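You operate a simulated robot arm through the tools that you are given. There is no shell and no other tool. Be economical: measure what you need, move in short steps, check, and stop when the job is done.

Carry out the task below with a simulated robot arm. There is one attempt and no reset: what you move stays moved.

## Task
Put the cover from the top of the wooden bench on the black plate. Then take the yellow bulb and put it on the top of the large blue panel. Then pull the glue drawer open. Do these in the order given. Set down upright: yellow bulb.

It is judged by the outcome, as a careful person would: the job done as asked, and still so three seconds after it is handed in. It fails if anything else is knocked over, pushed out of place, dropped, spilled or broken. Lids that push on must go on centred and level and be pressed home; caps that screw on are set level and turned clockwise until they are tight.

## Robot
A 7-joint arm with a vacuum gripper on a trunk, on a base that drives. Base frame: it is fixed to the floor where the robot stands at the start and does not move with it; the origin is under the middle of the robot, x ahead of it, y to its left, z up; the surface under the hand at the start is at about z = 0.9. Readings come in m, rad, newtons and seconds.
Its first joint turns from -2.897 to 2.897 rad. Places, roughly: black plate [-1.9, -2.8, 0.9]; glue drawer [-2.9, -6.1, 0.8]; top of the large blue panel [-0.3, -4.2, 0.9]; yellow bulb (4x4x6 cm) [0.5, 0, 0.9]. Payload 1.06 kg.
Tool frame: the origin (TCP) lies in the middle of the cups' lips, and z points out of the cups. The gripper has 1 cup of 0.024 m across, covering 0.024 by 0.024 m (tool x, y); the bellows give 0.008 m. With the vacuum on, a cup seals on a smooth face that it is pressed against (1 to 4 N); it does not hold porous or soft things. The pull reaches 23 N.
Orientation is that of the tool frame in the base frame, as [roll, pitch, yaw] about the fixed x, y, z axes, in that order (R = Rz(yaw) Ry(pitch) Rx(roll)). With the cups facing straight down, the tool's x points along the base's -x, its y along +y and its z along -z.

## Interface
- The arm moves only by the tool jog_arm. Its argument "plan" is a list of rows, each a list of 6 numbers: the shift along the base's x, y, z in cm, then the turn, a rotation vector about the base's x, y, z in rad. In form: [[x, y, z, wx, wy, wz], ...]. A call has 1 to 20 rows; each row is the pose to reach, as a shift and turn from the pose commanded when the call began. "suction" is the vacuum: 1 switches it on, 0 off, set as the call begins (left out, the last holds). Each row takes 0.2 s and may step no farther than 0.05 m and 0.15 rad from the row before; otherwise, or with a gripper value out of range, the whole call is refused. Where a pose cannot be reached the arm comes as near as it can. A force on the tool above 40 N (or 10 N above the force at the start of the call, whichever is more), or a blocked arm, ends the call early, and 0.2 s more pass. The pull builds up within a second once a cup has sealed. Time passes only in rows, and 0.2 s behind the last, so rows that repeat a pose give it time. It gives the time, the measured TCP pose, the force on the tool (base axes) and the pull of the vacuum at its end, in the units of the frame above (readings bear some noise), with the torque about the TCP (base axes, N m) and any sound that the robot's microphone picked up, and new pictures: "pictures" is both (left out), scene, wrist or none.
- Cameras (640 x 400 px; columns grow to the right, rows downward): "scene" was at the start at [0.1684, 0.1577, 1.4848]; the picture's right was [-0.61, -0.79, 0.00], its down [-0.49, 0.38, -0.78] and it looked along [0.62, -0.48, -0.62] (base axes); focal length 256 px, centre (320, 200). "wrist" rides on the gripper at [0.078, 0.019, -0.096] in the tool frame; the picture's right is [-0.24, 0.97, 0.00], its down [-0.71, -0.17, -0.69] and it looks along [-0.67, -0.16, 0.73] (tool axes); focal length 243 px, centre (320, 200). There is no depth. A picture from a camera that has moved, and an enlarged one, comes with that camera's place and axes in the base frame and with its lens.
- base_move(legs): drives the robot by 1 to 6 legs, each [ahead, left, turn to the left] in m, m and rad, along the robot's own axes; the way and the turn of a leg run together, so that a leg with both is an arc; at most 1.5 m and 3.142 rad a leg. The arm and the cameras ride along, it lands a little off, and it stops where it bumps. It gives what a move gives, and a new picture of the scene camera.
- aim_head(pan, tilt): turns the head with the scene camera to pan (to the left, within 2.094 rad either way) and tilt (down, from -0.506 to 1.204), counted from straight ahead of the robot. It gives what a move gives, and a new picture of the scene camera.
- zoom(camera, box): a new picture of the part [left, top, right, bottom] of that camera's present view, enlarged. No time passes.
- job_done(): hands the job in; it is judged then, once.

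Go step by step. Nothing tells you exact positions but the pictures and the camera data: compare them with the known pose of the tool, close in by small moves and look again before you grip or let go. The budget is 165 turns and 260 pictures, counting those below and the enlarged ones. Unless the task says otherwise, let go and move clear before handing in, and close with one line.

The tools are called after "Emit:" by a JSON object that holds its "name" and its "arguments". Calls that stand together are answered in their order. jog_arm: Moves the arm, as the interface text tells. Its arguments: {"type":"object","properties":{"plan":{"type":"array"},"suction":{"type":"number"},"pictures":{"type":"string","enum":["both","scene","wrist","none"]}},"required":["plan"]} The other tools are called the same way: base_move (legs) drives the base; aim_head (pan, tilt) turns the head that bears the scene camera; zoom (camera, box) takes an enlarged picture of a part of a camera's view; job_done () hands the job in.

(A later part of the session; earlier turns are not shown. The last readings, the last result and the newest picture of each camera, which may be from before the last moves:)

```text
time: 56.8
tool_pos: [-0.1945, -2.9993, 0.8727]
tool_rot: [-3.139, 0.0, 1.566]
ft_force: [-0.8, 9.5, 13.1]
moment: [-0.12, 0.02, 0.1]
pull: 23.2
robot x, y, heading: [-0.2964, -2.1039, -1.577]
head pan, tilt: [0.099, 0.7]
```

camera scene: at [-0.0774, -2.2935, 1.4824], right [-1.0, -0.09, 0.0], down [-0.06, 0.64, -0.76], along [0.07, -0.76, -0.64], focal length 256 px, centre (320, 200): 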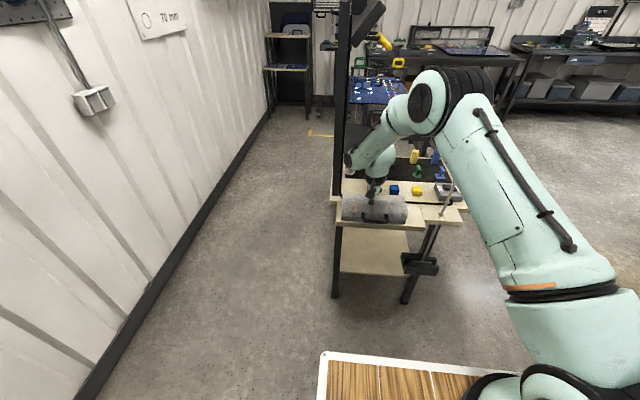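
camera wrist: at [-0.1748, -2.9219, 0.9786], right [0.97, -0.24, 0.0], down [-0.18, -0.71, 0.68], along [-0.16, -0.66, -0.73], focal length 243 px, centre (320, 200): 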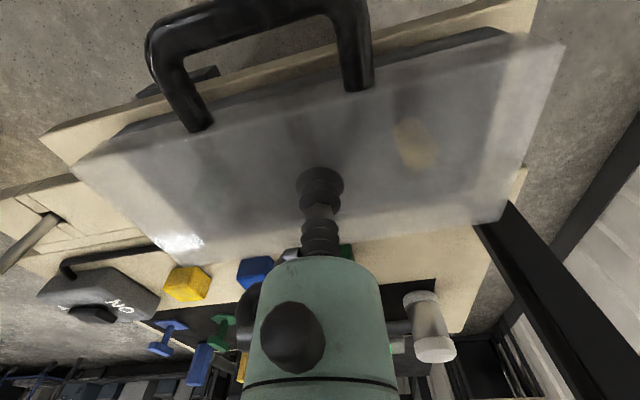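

Sealed with full pull. I'll lift a little and look at what comes up.

Emit:
{"name": "jog_arm", "arguments": {"plan": [[0, 0, 0.5, 0, 0, 0], [0, 0, 0.5, 0, 0, 0], [0, 0, 1.5, 0, 0, 0], [0, 0, 3, 0, 0, 0], [0, 0, 3, 0, 0, 0]]}}

Emit:
{"name": "zoom", "arguments": {"camera": "scene", "box": [300, 130, 440, 240]}}

```text
time: 58.0
tool_pos: [-0.1944, -3.0003, 0.9031]
tool_rot: [3.141, 0.001, 1.566]
ft_force: [-0.7, 0.2, -0.4]
moment: [-0.02, 0.02, -0.01]
pull: 0.0
robot x, y, heading: [-0.294, -2.1057, -1.582]
head pan, tilt: [0.099, 0.7]
camera scene: at [-0.0774, -2.2935, 1.4824], right [-1.0, -0.09, 0.0], down [-0.06, 0.64, -0.76], along [0.07, -0.76, -0.64], focal length 256 px, centre (320, 200)
camera wrist: at [-0.1746, -2.9216, 0.9971], right [0.97, -0.24, 0.0], down [-0.18, -0.71, 0.68], along [-0.16, -0.66, -0.73], focal length 243 px, centre (320, 200)
```

scene: 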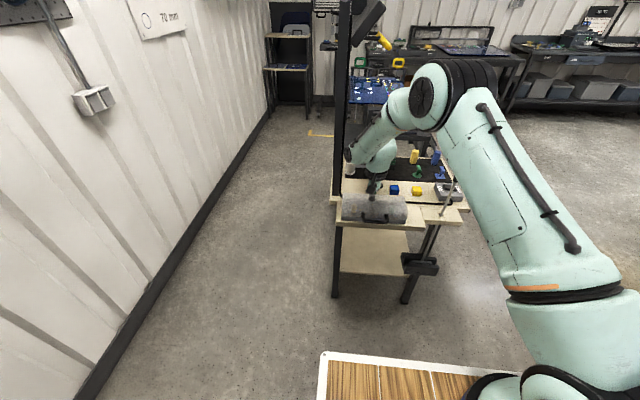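
wrist: 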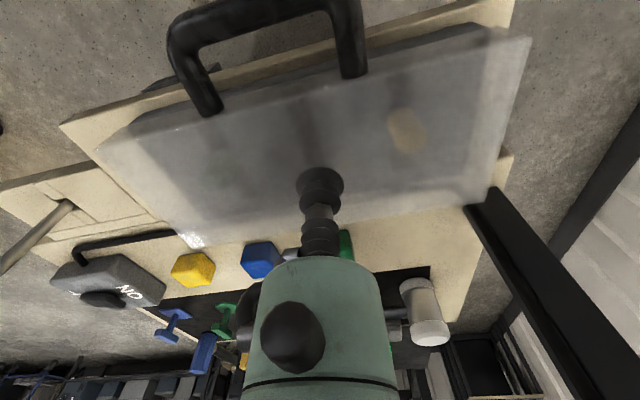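

```text
3.64 times, centred on (370, 185) of scene
camera zoom: at [-0.0774, -2.2935, 1.4824], right [-1.0, -0.09, 0.0], down [-0.06, 0.64, -0.76], along [0.07, -0.76, -0.64], focal length 932 px, centre (138, 254)
```

zoom: 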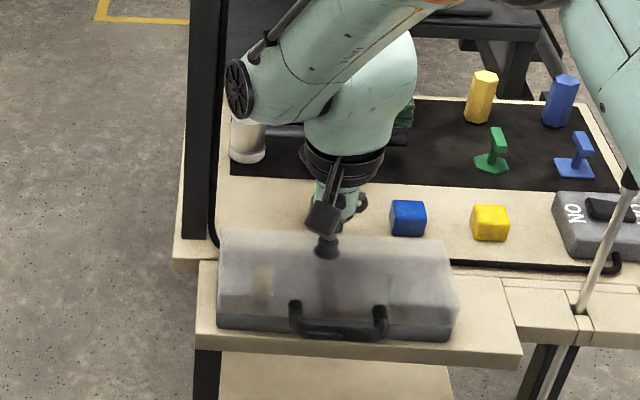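

The case didn't come up — it is a fixed furnishing, so the cover is something else. I'll release, back away, and look for other wooden benches.

Emit:
{"name": "jog_arm", "arguments": {"plan": [[0, 2, 4, 0, 0, 0], [0, 6, 7, 0, 0, 0], [0, 10, 10, 0, 0, 0], [0, 14, 13, 0, 0, 0], [0, 18, 16, 0, 0, 0], [0, 22, 19, 0, 0, 0], [0, 26, 22, 0, 0, 0], [-4, 30, 24, 0, 0, 0], [-8.5, 32, 24, 0, 0, 0], [-13, 34, 24, 0, 0, 0], [-17.5, 36, 24, 0, 0, 0], [-22, 37, 24, 0, 0, 0]], "suction": 0, "pictures": "none"}}

Emit:
{"name": "aim_head", "arguments": {"pan": -0.35, "tilt": 0.3}}

Emit:
{"name": "zoom", "arguments": {"camera": "scene", "box": [150, 80, 350, 205]}}

Emit:
{"name": "zoom", "arguments": {"camera": "scene", "box": [350, 60, 600, 220]}}

```text
refused: row 8 steps farther than a row can; nothing moved
```

```text
time: 58.9
tool_pos: [-0.1944, -2.9992, 0.9024]
tool_rot: [3.141, -0.001, 1.566]
ft_force: [0.0, -0.4, 0.2]
moment: [0.01, -0.02, 0.0]
pull: 0.1
robot x, y, heading: [-0.2933, -2.1127, -1.577]
head pan, tilt: [-0.351, 0.3]
camera scene: at [-0.1178, -2.2965, 1.5184], right [-0.94, 0.35, 0.0], down [0.1, 0.28, -0.95], along [-0.33, -0.9, -0.3], focal length 256 px, centre (320, 200)
```

scene: 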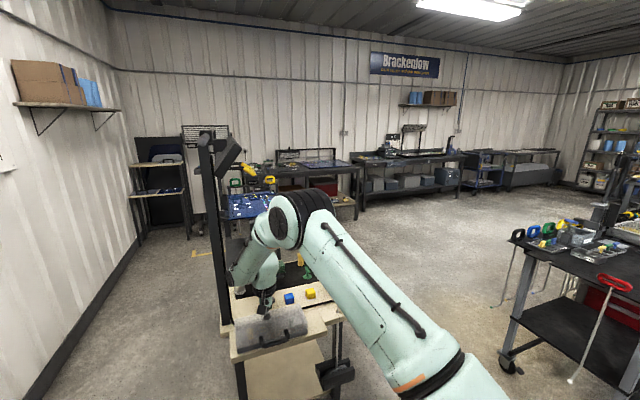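

```text
3.20 times, centred on (250, 142) of scene
camera zoom: at [-0.1178, -2.2965, 1.5184], right [-0.94, 0.35, 0.0], down [0.1, 0.28, -0.95], along [-0.33, -0.9, -0.3], focal length 820 px, centre (544, 384)
```

zoom: 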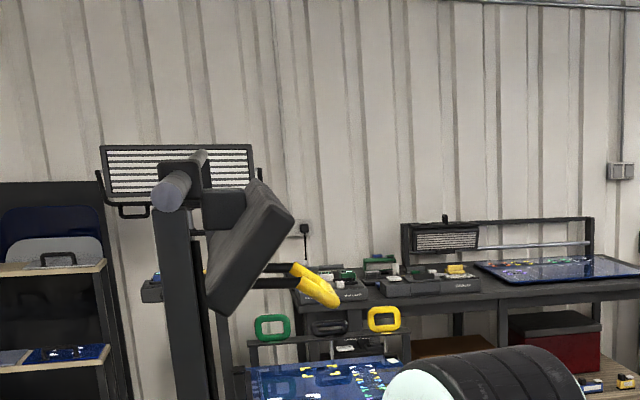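

```text
2.50 times, centred on (475, 140) of scene
camera zoom: at [-0.1178, -2.2965, 1.5184], right [-0.94, 0.35, 0.0], down [0.1, 0.28, -0.95], along [-0.33, -0.9, -0.3], focal length 640 px, centre (-68, 350)
```

zoom: 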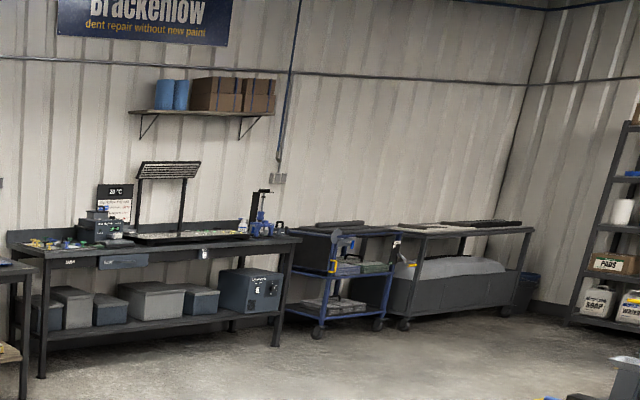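

Emit:
{"name": "jog_arm", "arguments": {"plan": [[0, 2, 4, 0, 0, 0], [0, 5.5, 7, 0, 0, 0], [0, 9, 10, 0, 0, 0], [0, 12.5, 13, 0, 0, 0], [0, 16, 16, 0, 0, 0], [0, 19.5, 19, 0, 0, 0], [0, 23, 22, 0, 0, 0], [-3, 26, 24, 0, 0, 0], [-7, 28, 24, 0, 0, 0], [-11, 30, 24, 0, 0, 0], [-15, 32, 24, 0, 0, 0], [-19, 34, 24, 0, 0, 0], [-23, 36, 24, 0, 0, 0]], "suction": 0, "pictures": "none"}}

Emit:
{"name": "base_move", "arguments": {"legs": [[0, -0.65, 0], [0.8, 0, 0]]}}

Emit:
{"name": "aim_head", "arguments": {"pan": 1.2, "tilt": 0.6}}

Emit:
{"name": "zoom", "arguments": {"camera": "scene", "box": [160, 100, 480, 300]}}

```text
time: 61.7
tool_pos: [-0.4234, -2.6396, 1.1441]
tool_rot: [3.141, 0.001, 1.565]
ft_force: [1.0, 0.8, -0.4]
moment: [0.02, 0.01, 0.02]
pull: 0.1
robot x, y, heading: [-0.292, -2.1072, -1.573]
head pan, tilt: [-0.351, 0.3]
```

```text
time: 69.2
tool_pos: [-1.0788, -3.4339, 1.1433]
tool_rot: [-3.14, 0.001, 1.564]
ft_force: [-0.3, 0.1, -0.9]
moment: [0.02, -0.02, 0.01]
pull: 0.0
robot x, y, heading: [-0.9516, -2.9052, -1.58]
head pan, tilt: [-0.351, 0.3]
camera scene: at [-0.7721, -3.092, 1.5185], right [-0.94, 0.35, 0.0], down [0.1, 0.28, -0.96], along [-0.34, -0.89, -0.3], focal length 256 px, centre (320, 200)
```

scene: 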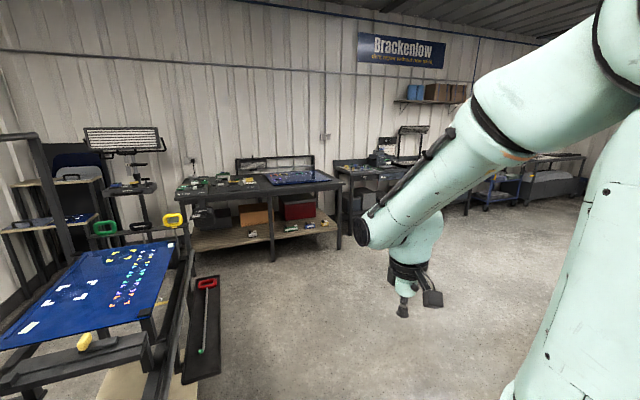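

```text
time: 70.8
tool_pos: [-1.0778, -3.4345, 1.1439]
tool_rot: [-3.14, 0.0, 1.565]
ft_force: [-0.7, 0.9, -0.4]
moment: [0.03, -0.01, -0.01]
pull: 0.0
robot x, y, heading: [-0.9452, -2.904, -1.579]
head pan, tilt: [1.201, 0.6]
camera scene: at [-0.6572, -3.0372, 1.491], right [-0.37, -0.93, 0.0], down [-0.52, 0.21, -0.83], along [0.77, -0.3, -0.56], focal length 256 px, centre (320, 200)
```

scene: 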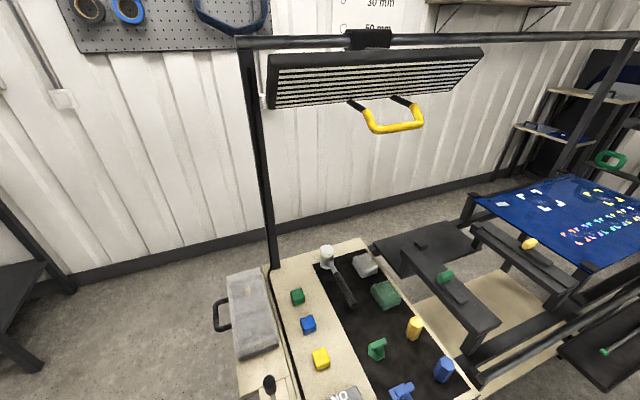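

```text
2.00 times, centred on (320, 200) of scene
camera zoom: at [-0.6572, -3.0372, 1.491], right [-0.37, -0.93, 0.0], down [-0.52, 0.21, -0.83], along [0.77, -0.3, -0.56], focal length 512 px, centre (320, 200)
```

zoom: 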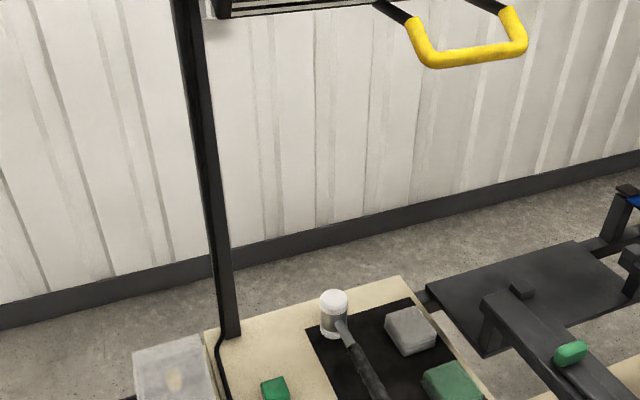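

Emit:
{"name": "aim_head", "arguments": {"pan": -2.09, "tilt": 0.25}}

Emit:
{"name": "base_move", "arguments": {"legs": [[0, 0, -2.0]]}}

Emit:
{"name": "aim_head", "arguments": {"pan": -0.5, "tilt": 0.2}}

Emit:
{"name": "aim_head", "arguments": {"pan": 0.6, "tilt": 0.2}}

```text
time: 73.6
tool_pos: [-1.0794, -3.4337, 1.144]
tool_rot: [3.14, 0.0, 1.563]
ft_force: [0.2, 0.3, 0.9]
moment: [-0.03, 0.0, 0.02]
pull: 0.1
robot x, y, heading: [-0.9502, -2.903, -1.575]
head pan, tilt: [-2.089, 0.25]
camera scene: at [-0.8201, -2.9577, 1.5232], right [0.5, 0.87, 0.0], down [0.21, -0.12, -0.97], along [-0.84, 0.49, -0.25], focal length 256 px, centre (320, 200)
```

scene: 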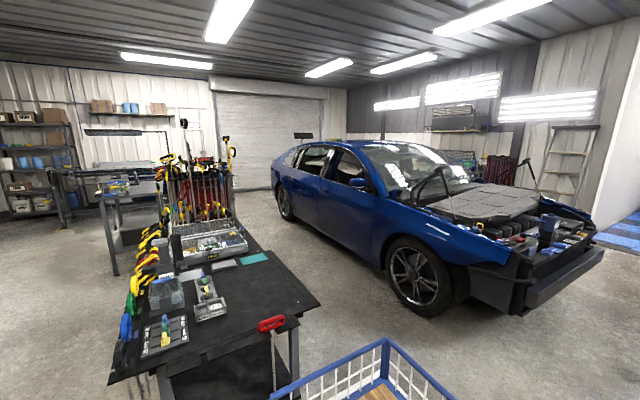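

```text
time: 78.8
tool_pos: [-1.3778, -2.5647, 1.1427]
tool_rot: [-3.141, 0.001, -0.435]
ft_force: [0.0, 0.3, 0.0]
moment: [0.0, 0.03, -0.01]
pull: 0.0
robot x, y, heading: [-0.9496, -2.9048, 2.702]
head pan, tilt: [-2.089, 0.25]
camera scene: at [-1.0517, -2.9969, 1.5232], right [0.58, -0.82, 0.0], down [-0.2, -0.14, -0.97], along [0.79, 0.56, -0.25], focal length 256 px, centre (320, 200)
```

scene: 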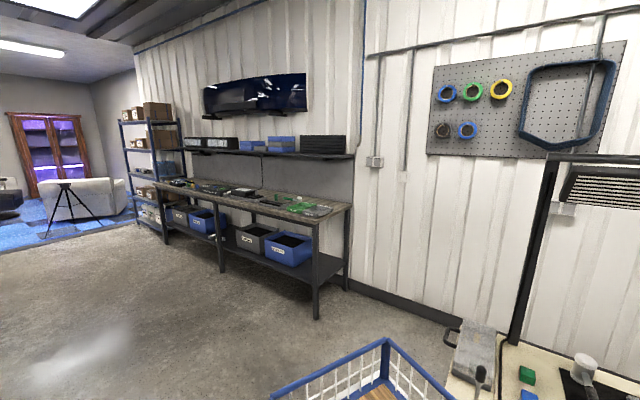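

```text
time: 80.5
tool_pos: [-1.3783, -2.5637, 1.1455]
tool_rot: [3.141, 0.0, -0.436]
ft_force: [0.0, 0.0, -0.9]
moment: [0.0, 0.02, -0.03]
pull: 0.0
robot x, y, heading: [-0.9485, -2.9047, 2.704]
head pan, tilt: [-0.499, 0.201]
camera scene: at [-1.1832, -2.9759, 1.5278], right [0.81, 0.59, 0.0], down [0.12, -0.16, -0.98], along [-0.58, 0.79, -0.2], focal length 256 px, centre (320, 200)
```

scene: 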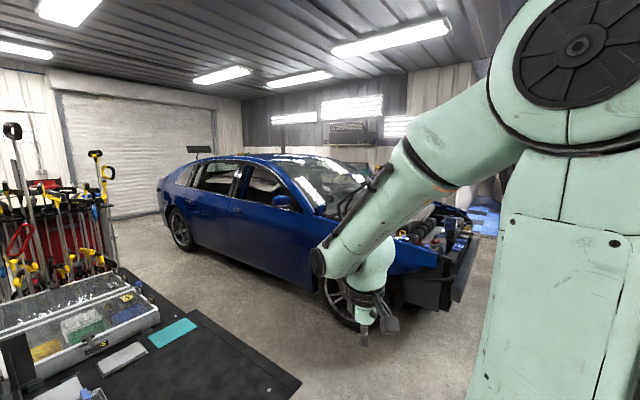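

```text
time: 81.8
tool_pos: [-1.3777, -2.5649, 1.1442]
tool_rot: [3.141, 0.002, -0.438]
ft_force: [0.8, 1.2, -0.6]
moment: [-0.01, -0.03, 0.0]
pull: 0.0
robot x, y, heading: [-0.9473, -2.9012, 2.705]
head pan, tilt: [0.6, 0.201]
camera scene: at [-1.2198, -3.0661, 1.5278], right [-0.16, 0.99, 0.0], down [0.2, 0.03, -0.98], along [-0.97, -0.16, -0.2], focal length 256 px, centre (320, 200)
```

scene: 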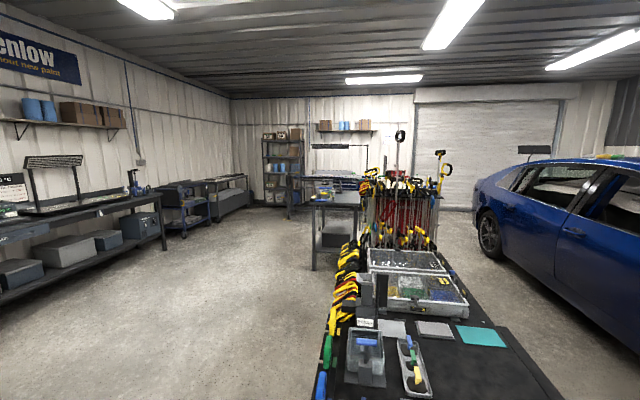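

Nothing cover-like elsewhere; the long bench where I started may be the wooden bench. I'll return and inspect its whole top.

Emit:
{"name": "base_move", "arguments": {"legs": [[0, 0, -1.13], [1.5, 0, 0], [0.3, 0, 0], [0, 0, -1.57]]}}

Emit:
{"name": "aim_head", "arguments": {"pan": 0.0, "tilt": 0.4}}

Emit:
{"name": "zoom", "arguments": {"camera": "scene", "box": [0, 100, 320, 300]}}

Emit:
{"name": "zoom", "arguments": {"camera": "scene", "box": [320, 100, 640, 300]}}

```text
time: 97.5
tool_pos: [-0.4468, -1.2148, 1.1445]
tool_rot: [-3.141, 0.0, -3.125]
ft_force: [-0.1, 0.3, -0.5]
moment: [-0.01, 0.03, 0.0]
pull: 0.0
robot x, y, heading: [-0.9822, -1.0957, 0.016]
head pan, tilt: [0.6, 0.201]
camera scene: at [-0.8067, -0.8314, 1.5278], right [0.58, -0.82, 0.0], down [-0.16, -0.12, -0.98], along [0.8, 0.57, -0.2], focal length 256 px, centre (320, 200)
```

scene: 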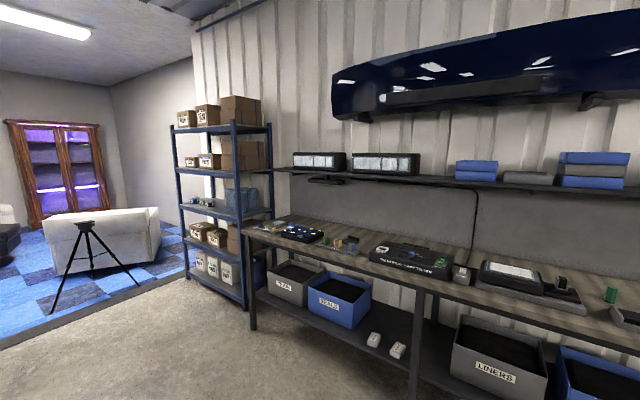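

```text
time: 98.5
tool_pos: [-0.446, -1.2153, 1.1437]
tool_rot: [-3.141, -0.001, -3.126]
ft_force: [0.3, 0.0, -0.7]
moment: [0.01, 0.05, 0.01]
pull: 0.1
robot x, y, heading: [-0.9786, -1.099, 0.015]
head pan, tilt: [0.0, 0.4]
camera scene: at [-0.7901, -0.8837, 1.5093], right [0.02, -1.0, 0.0], down [-0.39, -0.01, -0.92], along [0.92, 0.01, -0.39], focal length 256 px, centre (320, 200)
```

scene: 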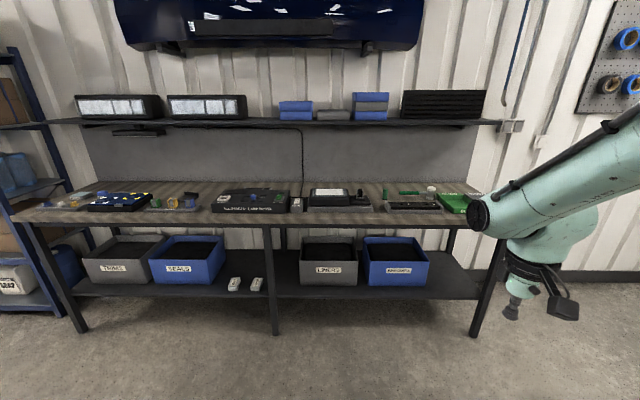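

```text
2.00 times, centred on (160, 200) of scene
camera zoom: at [-0.7901, -0.8837, 1.5093], right [0.02, -1.0, 0.0], down [-0.39, -0.01, -0.92], along [0.92, 0.01, -0.39], focal length 512 px, centre (640, 200)
```

zoom: 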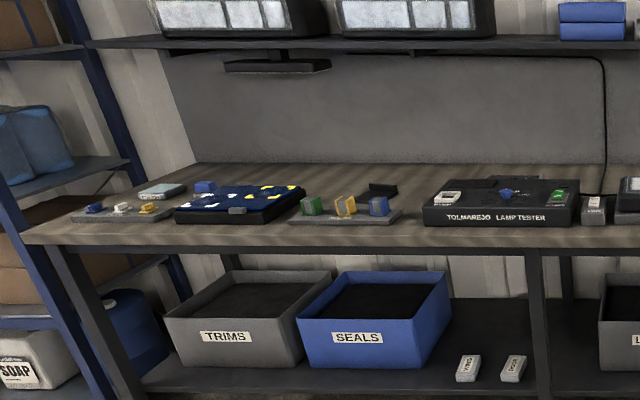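

```text
2.00 times, centred on (480, 200) of scene
camera zoom: at [-0.7901, -0.8837, 1.5093], right [0.02, -1.0, 0.0], down [-0.39, -0.01, -0.92], along [0.92, 0.01, -0.39], focal length 512 px, centre (0, 200)
```

zoom: 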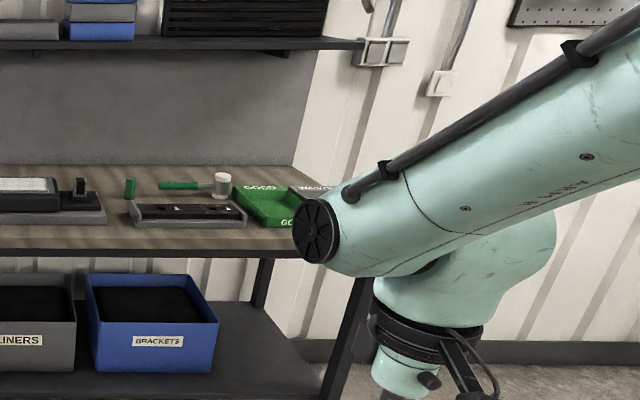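

The long bench is the wooden-plank one (with the "Tolmarejo lamp tester"), so the black L-shaped piece behind the bulbs at about (0.66, -0.05) is the cover. I'll drive back to the start position.

Emit:
{"name": "base_move", "arguments": {"legs": [[0, 1.1, -0.015], [0.95, 0, 0]]}}

Emit:
{"name": "aim_head", "arguments": {"pan": -0.3, "tilt": 0.75}}

Emit:
{"name": "zoom", "arguments": {"camera": "scene", "box": [200, 170, 360, 270]}}

Emit:
{"name": "zoom", "arguments": {"camera": "wrist", "box": [0, 0, 640, 400]}}

```text
time: 108.8
tool_pos: [0.493, -0.1225, 1.1446]
tool_rot: [-3.141, 0.001, 3.137]
ft_force: [0.3, 0.4, -0.2]
moment: [-0.02, 0.03, 0.05]
pull: 0.0
robot x, y, heading: [-0.0328, 0.0038, -0.004]
head pan, tilt: [0.0, 0.4]
camera scene: at [0.1563, 0.215, 1.5092], right [0.0, -1.0, 0.0], down [-0.39, 0.0, -0.92], along [0.92, 0.0, -0.39], focal length 256 px, centre (320, 200)
```

scene: 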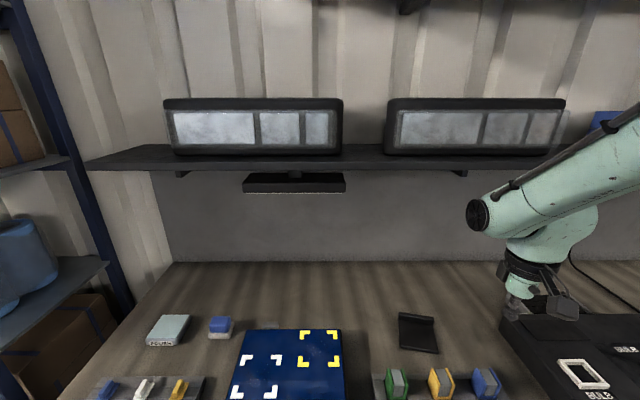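

```text
time: 109.6
tool_pos: [0.4936, -0.1232, 1.1434]
tool_rot: [3.141, -0.001, 3.138]
ft_force: [-0.6, -0.1, 0.1]
moment: [0.0, -0.01, -0.03]
pull: 0.0
robot x, y, heading: [-0.0364, 0.0062, -0.003]
head pan, tilt: [-0.3, 0.75]
camera scene: at [0.1428, 0.1906, 1.4782], right [-0.3, -0.95, 0.0], down [-0.65, 0.2, -0.73], along [0.7, -0.22, -0.68], focal length 256 px, centre (320, 200)
```

scene: 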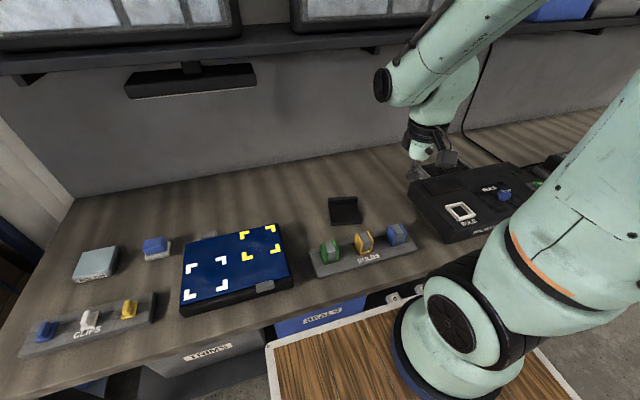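

```text
4.00 times, centred on (280, 220) of scene
camera zoom: at [0.1428, 0.1906, 1.4782], right [-0.3, -0.95, 0.0], down [-0.65, 0.2, -0.73], along [0.7, -0.22, -0.68], focal length 1025 px, centre (480, 120)
```

zoom: 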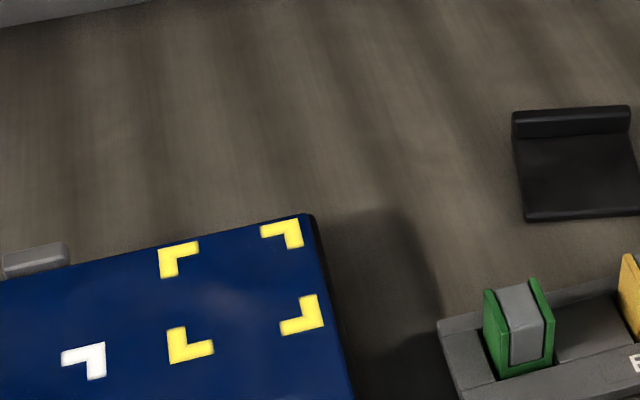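

```text
1.00 times, centred on (320, 200) of wrist (not enlarged: the box is as wide or as high as the picture)
camera zoom: at [0.4163, -0.1034, 1.2387], right [0.24, 0.97, 0.0], down [0.71, -0.17, 0.69], along [0.67, -0.16, -0.73], focal length 243 px, centre (320, 200)
```

zoom: 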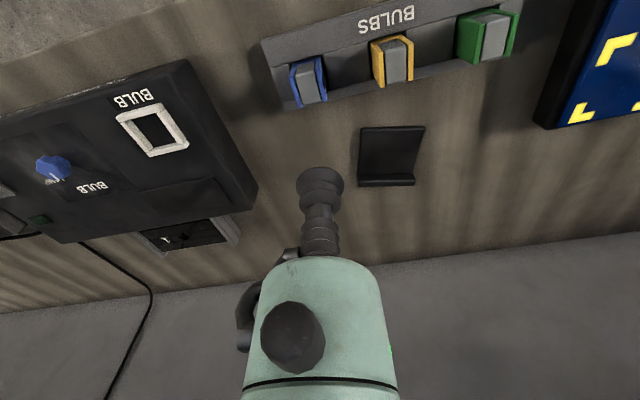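

Both cameras put the centre of the cover's flat part at (0.655, -0.045) near z 0.90. I'll move above it.

Emit:
{"name": "jog_arm", "arguments": {"plan": [[3, 1.5, -2, 0, 0, 0], [6, 3, -4, 0, 0, 0], [9, 4.5, -6.5, 0, 0, 0], [12, 6, -9, 0, 0, 0], [14, 7, -11.5, 0, 0, 0], [16, 7.8, -14, 0, 0, 0], [16, 7.8, -17, 0, 0, 0], [16, 7.8, -17, 0, 0, 0]]}}

Emit:
{"name": "zoom", "arguments": {"camera": "scene", "box": [290, 160, 450, 270]}}

```text
time: 111.4
tool_pos: [0.6528, -0.0454, 0.9738]
tool_rot: [-3.141, 0.001, 3.139]
ft_force: [0.3, 0.7, 0.8]
moment: [-0.02, 0.01, 0.0]
pull: 0.1
robot x, y, heading: [-0.0366, 0.008, -0.002]
head pan, tilt: [-0.3, 0.75]
camera scene: at [0.1427, 0.1905, 1.4781], right [-0.3, -0.95, 0.0], down [-0.65, 0.2, -0.73], along [0.7, -0.22, -0.68], focal length 256 px, centre (320, 200)
camera wrist: at [0.5764, -0.0254, 1.0687], right [0.24, 0.97, 0.0], down [0.71, -0.17, 0.69], along [0.67, -0.16, -0.73], focal length 243 px, centre (320, 200)
```

scene: 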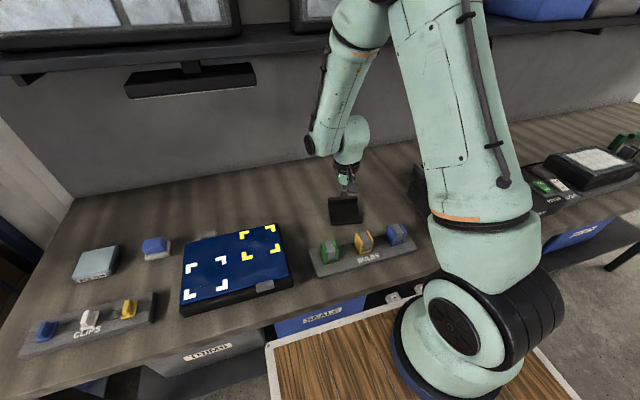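
wrist: 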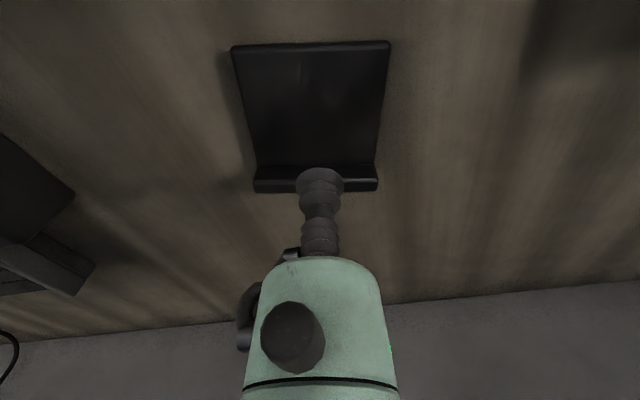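

```text
3.64 times, centred on (370, 215) of scene
camera zoom: at [0.1427, 0.1905, 1.4781], right [-0.3, -0.95, 0.0], down [-0.65, 0.2, -0.73], along [0.7, -0.22, -0.68], focal length 932 px, centre (138, 146)
```

zoom: 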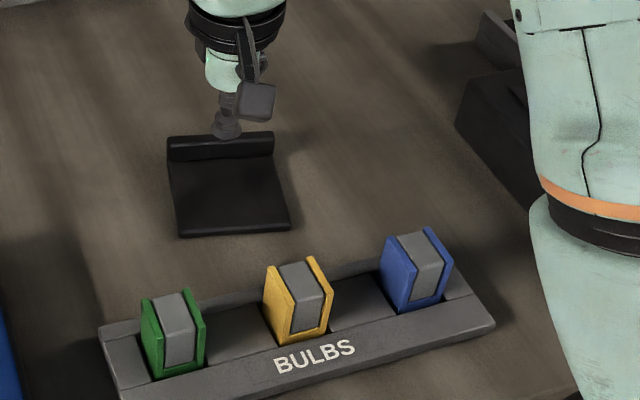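

Emit:
{"name": "jog_arm", "arguments": {"plan": [[-0.7, 0, -2, 0, 0, 0], [-0.7, 0, -4, 0, 0, 0], [-0.7, 0, -5, 0, 0, 0], [-0.7, 0, -5.5, 0, 0, 0], [-0.7, 0, -6, 0, 0, 0], [-0.7, 0, -6, 0, 0, 0]], "suction": 1}}

```text
time: 112.8
tool_pos: [0.646, -0.0439, 0.9128]
tool_rot: [-3.141, 0.0, 3.139]
ft_force: [0.3, 0.1, -0.5]
moment: [0.0, 0.01, -0.02]
pull: 22.9
robot x, y, heading: [-0.0366, 0.005, -0.006]
head pan, tilt: [-0.3, 0.75]
camera scene: at [0.1428, 0.1905, 1.4781], right [-0.3, -0.95, 0.0], down [-0.65, 0.2, -0.73], along [0.7, -0.22, -0.68], focal length 256 px, centre (320, 200)
camera wrist: at [0.5692, -0.0252, 1.0082], right [0.24, 0.97, 0.0], down [0.71, -0.17, 0.69], along [0.67, -0.16, -0.73], focal length 243 px, centre (320, 200)
```

scene: 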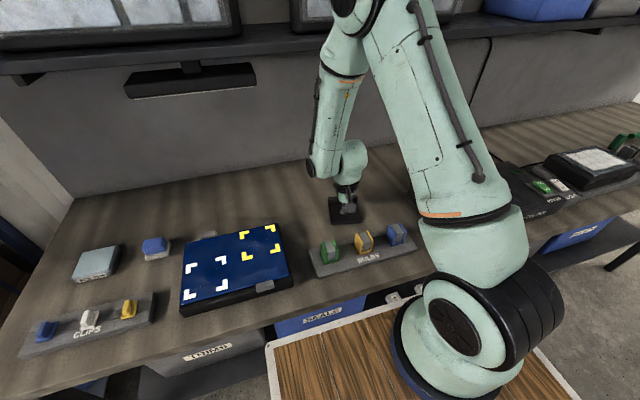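
wrist: 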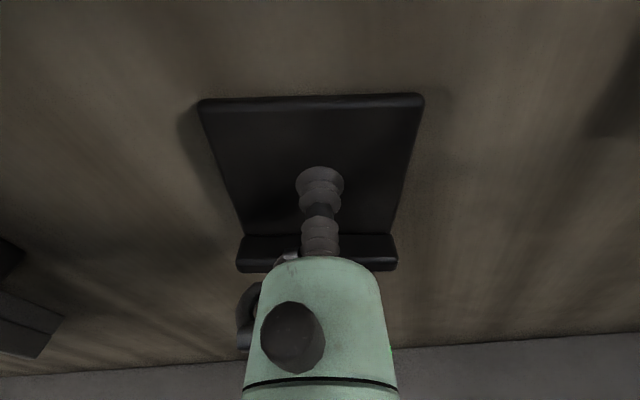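

Already sealed at z 0.913. I'll lift slowly and check.

Emit:
{"name": "jog_arm", "arguments": {"plan": [[0, 0, 0.5, 0, 0, 0], [0, 0, 1.5, 0, 0, 0], [0, 0, 3.5, 0, 0, 0], [0, 0, 6, 0, 0, 0], [0, 0, 6, 0, 0, 0]]}}

Emit:
{"name": "zoom", "arguments": {"camera": "scene", "box": [290, 160, 450, 270]}}

```text
time: 114.0
tool_pos: [0.6469, -0.0442, 0.9732]
tool_rot: [-3.141, 0.001, 3.139]
ft_force: [-0.1, -0.7, -1.6]
moment: [0.02, 0.03, 0.01]
pull: 23.5
robot x, y, heading: [-0.0358, 0.0076, 0.0]
head pan, tilt: [-0.3, 0.75]
camera scene: at [0.1428, 0.1905, 1.4781], right [-0.3, -0.95, 0.0], down [-0.65, 0.2, -0.73], along [0.7, -0.22, -0.68], focal length 256 px, centre (320, 200)
camera wrist: at [0.5692, -0.0251, 1.0682], right [0.24, 0.97, 0.0], down [0.71, -0.17, 0.68], along [0.67, -0.16, -0.73], focal length 243 px, centre (320, 200)
```

scene: 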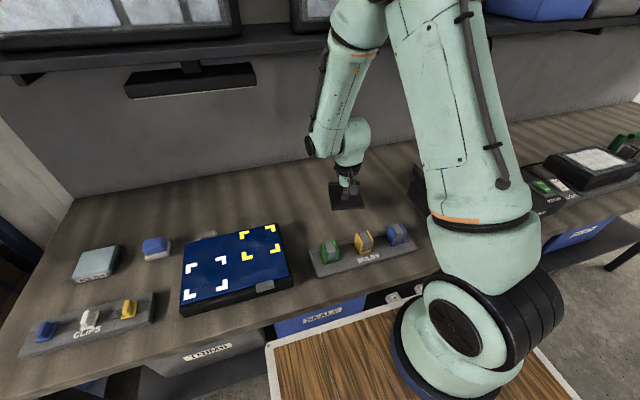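
wrist: 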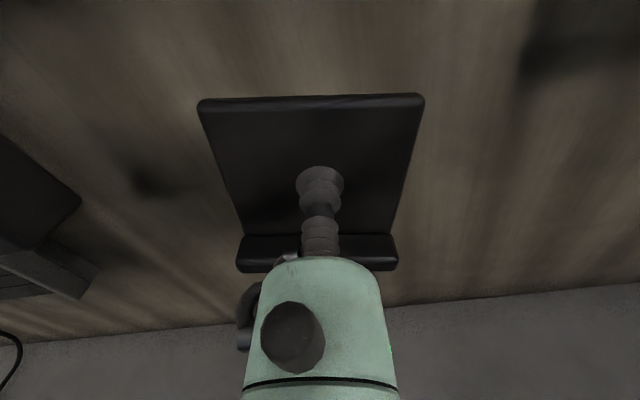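

```text
3.64 times, centred on (370, 215) of scene
camera zoom: at [0.1428, 0.1905, 1.4781], right [-0.3, -0.95, 0.0], down [-0.65, 0.2, -0.73], along [0.7, -0.22, -0.68], focal length 932 px, centre (138, 146)
```

zoom: 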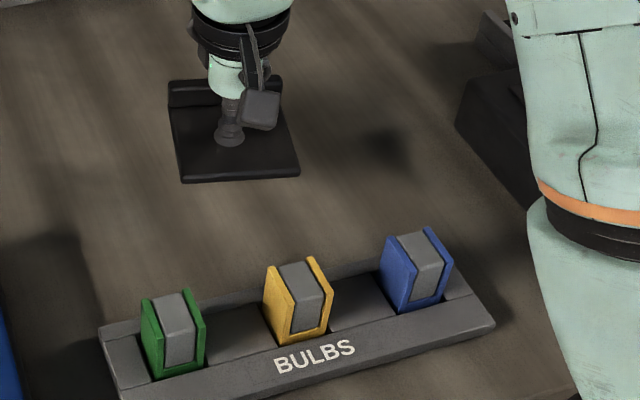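

The cover came up cleanly. I'll raise and retract it, then drive toward the cart.

Emit:
{"name": "jog_arm", "arguments": {"plan": [[-1, 0, 4, 0, 0, 0], [-3, -1, 8, 0, 0, 0], [-6, -2, 11, 0, 0, 0], [-9, -3, 14, 0, 0, 0], [-12, -5, 17, 0, 0, 0], [-15, -7, 20, 0, 0, 0], [-15, -7, 20, 0, 0, 0]], "pictures": "none"}}

Emit:
{"name": "base_move", "arguments": {"legs": [[-0.9, 0, 0], [0, 0, -1.57], [1.3, 0, 0], [1.3, 0, 0], [0, 0, -1.57]]}}

Emit:
{"name": "aim_head", "arguments": {"pan": 0.0, "tilt": 0.6}}

Emit:
{"name": "zoom", "arguments": {"camera": "wrist", "box": [0, 0, 640, 400]}}

```text
time: 115.6
tool_pos: [0.496, -0.1157, 1.174]
tool_rot: [-3.141, 0.001, 3.138]
ft_force: [-0.2, 0.7, -1.2]
moment: [0.0, -0.01, -0.02]
pull: 23.5
robot x, y, heading: [-0.0368, 0.0028, -0.002]
head pan, tilt: [-0.3, 0.75]
```

```text
time: 140.2
tool_pos: [-1.5177, -2.4532, 1.1754]
tool_rot: [3.141, -0.001, -0.032]
ft_force: [-0.5, 0.5, -0.5]
moment: [-0.01, -0.02, -0.03]
pull: 22.8
robot x, y, heading: [-0.9826, -2.5875, 3.115]
head pan, tilt: [-0.3, 0.75]
camera scene: at [-1.1717, -2.7673, 1.4781], right [0.33, 0.95, 0.0], down [0.64, -0.22, -0.73], along [-0.69, 0.24, -0.68], focal length 256 px, centre (320, 200)
```

scene: 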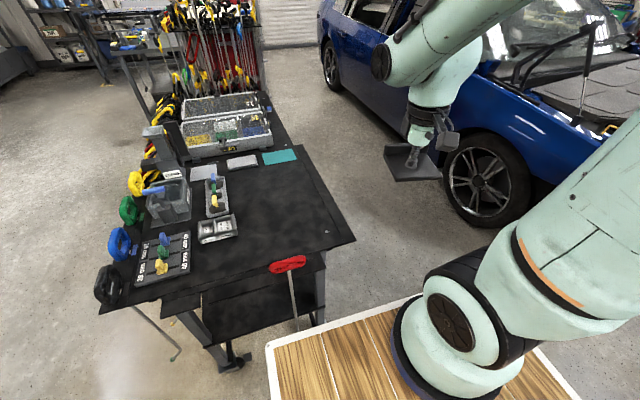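

```text
time: 141.0
tool_pos: [-1.5175, -2.4543, 1.174]
tool_rot: [-3.141, 0.0, -0.032]
ft_force: [0.3, 0.4, -1.6]
moment: [-0.04, -0.02, 0.02]
pull: 23.0
robot x, y, heading: [-0.9913, -2.5881, 3.107]
head pan, tilt: [0.0, 0.6]
camera scene: at [-1.1817, -2.7914, 1.491], right [0.03, 1.0, 0.0], down [0.56, -0.02, -0.82], along [-0.82, 0.03, -0.57], focal length 256 px, centre (320, 200)
```

scene: 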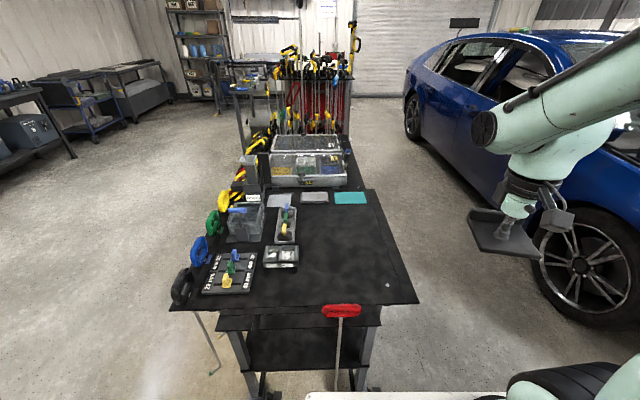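

```text
1.00 times, centred on (320, 200) of wrist (not enlarged: the box is as wide or as high as the picture)
camera zoom: at [-1.4389, -2.4748, 1.2693], right [-0.27, -0.96, 0.0], down [-0.7, 0.19, 0.69], along [-0.66, 0.18, -0.73], focal length 243 px, centre (320, 200)
```

zoom: 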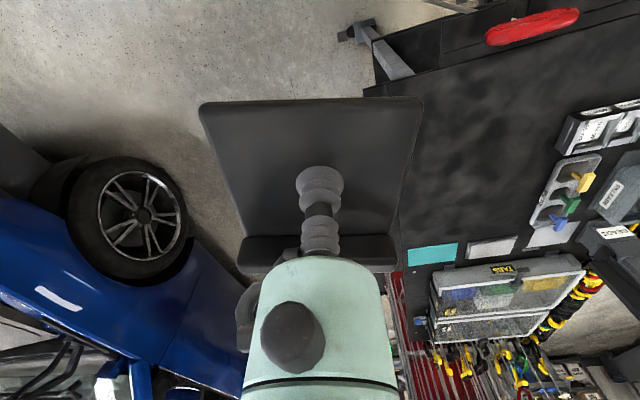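

The free area of the black plate is centred near (-1.78, -2.70). I'll bring the cover above it.

Emit:
{"name": "jog_arm", "arguments": {"plan": [[-3.3, -3.1, 0, 0, 0, 0], [-6.6, -6.2, 0, 0, 0, 0], [-9.9, -9.3, 0, 0, 0, 0], [-13.2, -12.4, 0, 0, 0, 0], [-16.5, -15.5, 0, 0, 0, 0], [-19.8, -18.6, -2, 0, 0, 0], [-23.1, -21.7, -4, 0, 0, 0], [-26.3, -24.6, -6, 0, 0, 0], [-26.3, -24.6, -10, 0, 0, 0], [-26.3, -24.6, -14, 0, 0, 0], [-26.3, -24.6, -18, 0, 0, 0], [-26.3, -24.6, -18, 0, 0, 0]]}}

Emit:
{"name": "zoom", "arguments": {"camera": "scene", "box": [240, 180, 420, 300]}}

```text
time: 143.6
tool_pos: [-1.7809, -2.6988, 0.9941]
tool_rot: [3.141, -0.001, -0.03]
ft_force: [-0.4, -0.4, -0.9]
moment: [0.0, -0.03, 0.01]
pull: 22.8
robot x, y, heading: [-0.9873, -2.5904, 3.109]
head pan, tilt: [0.0, 0.6]
camera scene: at [-1.1816, -2.7915, 1.491], right [0.03, 1.0, 0.0], down [0.56, -0.02, -0.83], along [-0.82, 0.03, -0.56], focal length 256 px, centre (320, 200)
camera wrist: at [-1.7023, -2.7205, 1.0882], right [-0.27, -0.96, 0.0], down [-0.7, 0.19, 0.69], along [-0.66, 0.18, -0.73], focal length 243 px, centre (320, 200)
```

scene: 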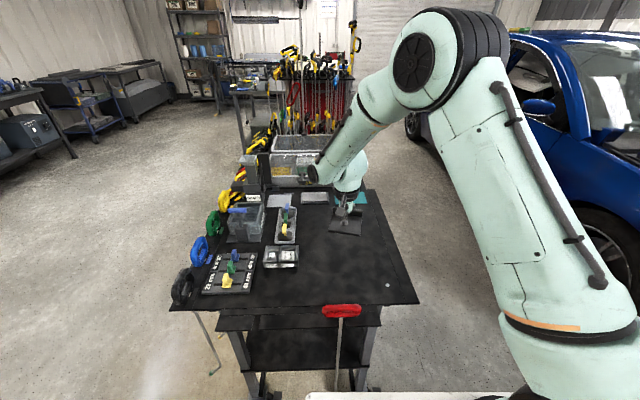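
wrist: 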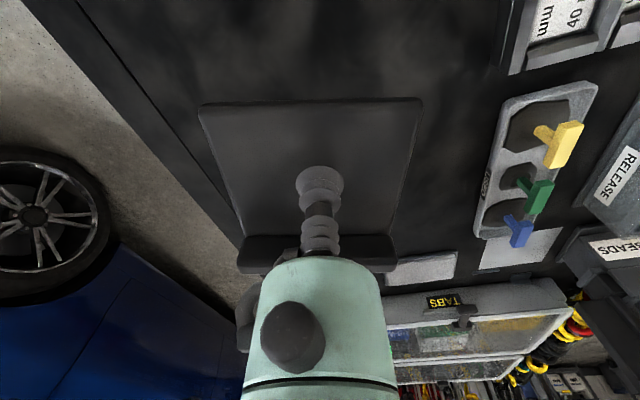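

```text
3.33 times, centred on (330, 240) of scene
camera zoom: at [-1.1816, -2.7915, 1.491], right [0.03, 1.0, 0.0], down [0.56, -0.02, -0.83], along [-0.82, 0.03, -0.56], focal length 854 px, centre (287, 67)
```

zoom: 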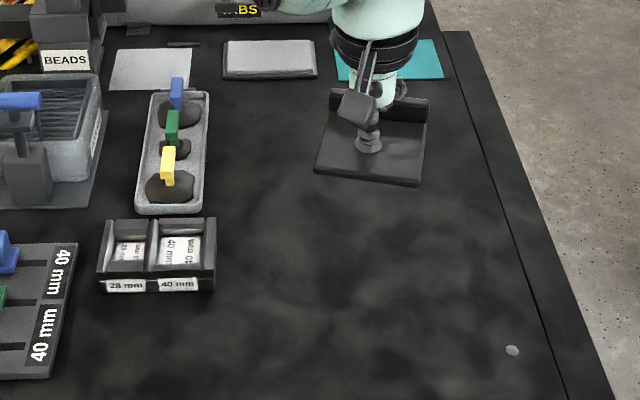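

Emit:
{"name": "jog_arm", "arguments": {"plan": [[2, -1, -3, 0, 0, 0], [2, -1, -5.5, 0, 0, 0], [2, -1, -6.5, 0, 0, 0], [2, -1, -7, 0, 0, 0], [2, -1, -7.4, 0, 0, 0], [2, -1, -7.7, 0, 0, 0], [2, -1, -7.7, 0, 0, 0]], "pictures": "none"}}

Emit:
{"name": "zoom", "arguments": {"camera": "scene", "box": [280, 180, 420, 270]}}

```text
time: 145.2
tool_pos: [-1.7589, -2.7091, 0.9167]
tool_rot: [3.141, -0.002, -0.031]
ft_force: [-0.2, -0.8, -1.1]
moment: [-0.03, -0.02, -0.01]
pull: 22.6
robot x, y, heading: [-0.9837, -2.5899, 3.11]
head pan, tilt: [0.0, 0.6]
```

```text
4.44 times, centred on (350, 225) of scene
camera zoom: at [-1.1817, -2.7915, 1.491], right [0.03, 1.0, 0.0], down [0.56, -0.02, -0.83], along [-0.82, 0.03, -0.56], focal length 1139 px, centre (187, 89)
```

zoom: 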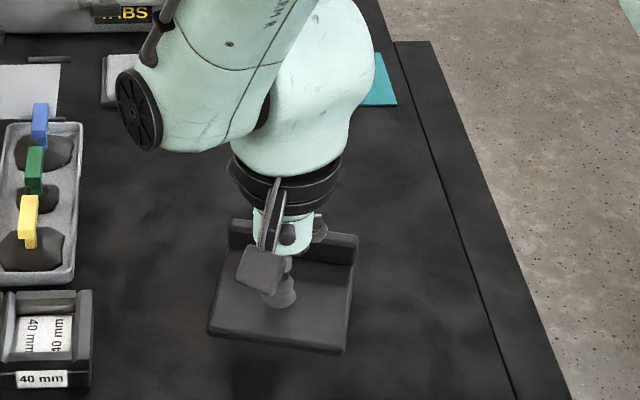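

Emit:
{"name": "jog_arm", "arguments": {"plan": [[0, 0, -0.3, 0, 0, 0], [0, 0, -0.6, 0, 0, 0], [0, 0, -0.6, 0, 0, 0]], "pictures": "none"}}

Emit:
{"name": "jog_arm", "arguments": {"plan": [[0, 0, -0.3, 0, 0, 0], [0, 0, -0.5, 0, 0, 0], [0, 0, -0.5, 0, 0, 0]], "pictures": "wrist"}}

Emit:
{"name": "zoom", "arguments": {"camera": "scene", "box": [280, 180, 420, 270]}}

```text
time: 146.0
tool_pos: [-1.7606, -2.7094, 0.911]
tool_rot: [3.141, -0.001, -0.031]
ft_force: [0.9, 1.1, -0.6]
moment: [0.02, -0.03, 0.01]
pull: 22.8
robot x, y, heading: [-0.9873, -2.5894, 3.106]
head pan, tilt: [0.0, 0.6]
```

```text
time: 146.8
tool_pos: [-1.7604, -2.7086, 0.9064]
tool_rot: [-3.141, 0.002, -0.031]
ft_force: [0.1, -0.4, -1.6]
moment: [0.0, 0.03, -0.01]
pull: 23.4
robot x, y, heading: [-0.9861, -2.5871, 3.106]
head pan, tilt: [0.0, 0.6]
camera wrist: at [-1.682, -2.7306, 1.001], right [-0.27, -0.96, 0.0], down [-0.7, 0.19, 0.69], along [-0.66, 0.18, -0.73], focal length 243 px, centre (320, 200)
```

wrist: 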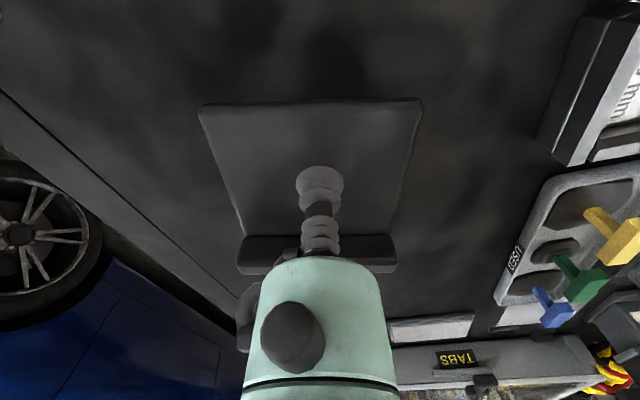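

```text
4.44 times, centred on (350, 225) of scene
camera zoom: at [-1.1817, -2.7915, 1.491], right [0.03, 1.0, 0.0], down [0.56, -0.02, -0.83], along [-0.82, 0.03, -0.56], focal length 1139 px, centre (187, 89)
```

zoom: 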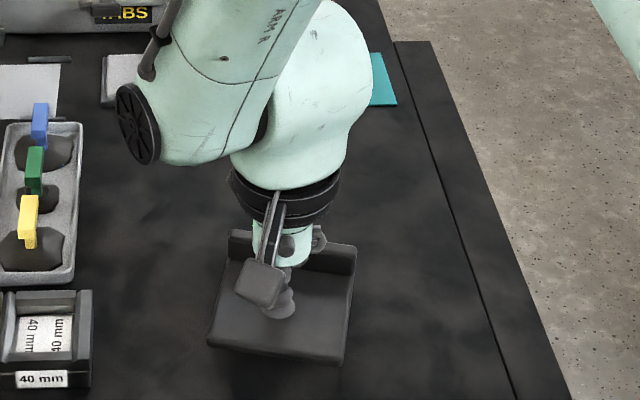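

Emit:
{"name": "jog_arm", "arguments": {"plan": [[0, 0, -0.4, 0, 0, 0], [0, 0, -0.8, 0, 0, 0], [0, 0, -0.8, 0, 0, 0]], "pictures": "none"}}

Emit:
{"name": "jog_arm", "arguments": {"plan": [[0, 0, -0.3, 0, 0, 0], [0, 0, -0.6, 0, 0, 0], [0, 0, -0.6, 0, 0, 0]], "pictures": "wrist"}}

```text
time: 147.6
tool_pos: [-1.7606, -2.7101, 0.898]
tool_rot: [3.141, 0.001, -0.03]
ft_force: [-0.1, -0.1, -0.8]
moment: [0.0, -0.02, 0.0]
pull: 23.0
robot x, y, heading: [-0.9869, -2.5904, 3.11]
head pan, tilt: [0.0, 0.6]
```

```text
time: 148.4
tool_pos: [-1.7602, -2.7097, 0.8927]
tool_rot: [-3.141, 0.0, -0.032]
ft_force: [0.1, 0.6, -0.8]
moment: [0.0, 0.0, -0.05]
pull: 22.7
robot x, y, heading: [-0.9851, -2.5918, 3.114]
head pan, tilt: [0.0, 0.6]
camera wrist: at [-1.6818, -2.7307, 0.9874], right [-0.27, -0.96, 0.0], down [-0.7, 0.19, 0.69], along [-0.66, 0.18, -0.73], focal length 243 px, centre (320, 200)
```

wrist: 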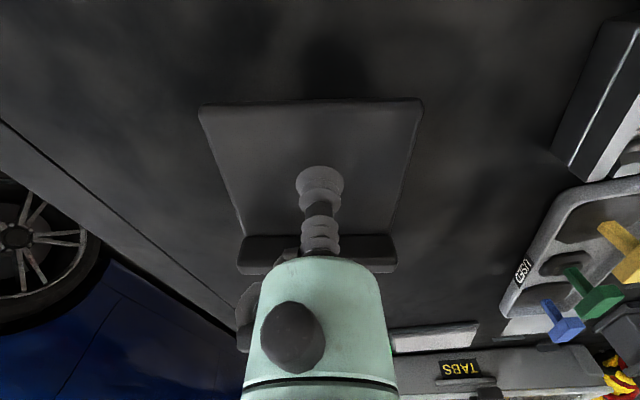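

Emit:
{"name": "jog_arm", "arguments": {"plan": [[0, 0, -0.4, 0, 0, 0], [0, 0, -0.7, 0, 0, 0], [0, 0, -0.7, 0, 0, 0]], "pictures": "none"}}

Emit:
{"name": "jog_arm", "arguments": {"plan": [[0, 0, -0.3, 0, 0, 0], [0, 0, -0.6, 0, 0, 0], [0, 0, -0.6, 0, 0, 0]], "pictures": "none"}}

Emit:
{"name": "zoom", "arguments": {"camera": "scene", "box": [280, 180, 420, 270]}}

```text
time: 149.2
tool_pos: [-1.7608, -2.7094, 0.8846]
tool_rot: [-3.141, 0.0, -0.03]
ft_force: [-0.2, 0.5, -1.1]
moment: [-0.02, -0.02, -0.02]
pull: 23.2
robot x, y, heading: [-0.9886, -2.5907, 3.108]
head pan, tilt: [0.0, 0.6]
```

```text
time: 150.0
tool_pos: [-1.7612, -2.7095, 0.8797]
tool_rot: [3.14, -0.001, -0.031]
ft_force: [-1.1, -1.0, -1.8]
moment: [-0.04, -0.03, -0.01]
pull: 22.6
robot x, y, heading: [-0.9889, -2.5888, 3.107]
head pan, tilt: [0.0, 0.6]
```

```text
4.44 times, centred on (350, 225) of scene
camera zoom: at [-1.1817, -2.7915, 1.491], right [0.03, 1.0, 0.0], down [0.56, -0.02, -0.83], along [-0.82, 0.03, -0.56], focal length 1139 px, centre (187, 89)
```

zoom: 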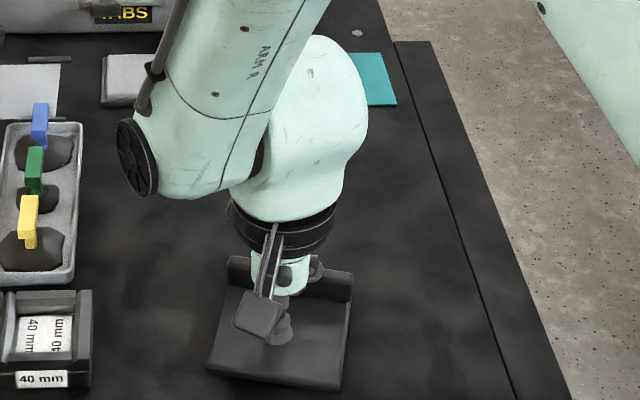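

Emit:
{"name": "jog_arm", "arguments": {"plan": [[0, 0, -0.4, 0, 0, 0], [0, 0, -0.7, 0, 0, 0], [0, 0, -0.7, 0, 0, 0]], "pictures": "none"}}

Emit:
{"name": "jog_arm", "arguments": {"plan": [[0, 0, -0.3, 0, 0, 0], [0, 0, -0.6, 0, 0, 0], [0, 0, -0.6, 0, 0, 0]], "pictures": "none"}}

Emit:
{"name": "zoom", "arguments": {"camera": "scene", "box": [280, 180, 420, 270]}}

```text
time: 150.8
tool_pos: [-1.7607, -2.7084, 0.8722]
tool_rot: [3.141, 0.0, -0.033]
ft_force: [-0.1, 0.3, -1.1]
moment: [0.02, -0.01, 0.01]
pull: 23.0
robot x, y, heading: [-0.986, -2.5876, 3.106]
head pan, tilt: [0.0, 0.6]
```

```text
time: 151.6
tool_pos: [-1.7605, -2.7096, 0.8674]
tool_rot: [3.141, 0.002, -0.032]
ft_force: [0.1, 1.7, 14.2]
moment: [0.03, 0.05, 0.0]
pull: 23.6
robot x, y, heading: [-0.9836, -2.5915, 3.116]
head pan, tilt: [0.0, 0.6]
```

```text
4.44 times, centred on (350, 225) of scene
camera zoom: at [-1.1812, -2.7913, 1.4911], right [0.03, 1.0, 0.0], down [0.56, -0.02, -0.83], along [-0.82, 0.03, -0.56], focal length 1139 px, centre (187, 89)
```

zoom: 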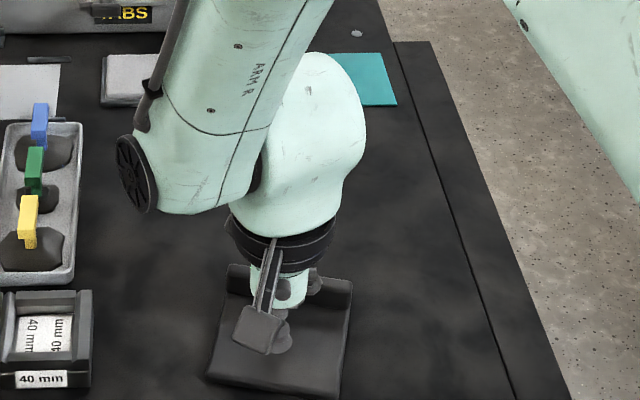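

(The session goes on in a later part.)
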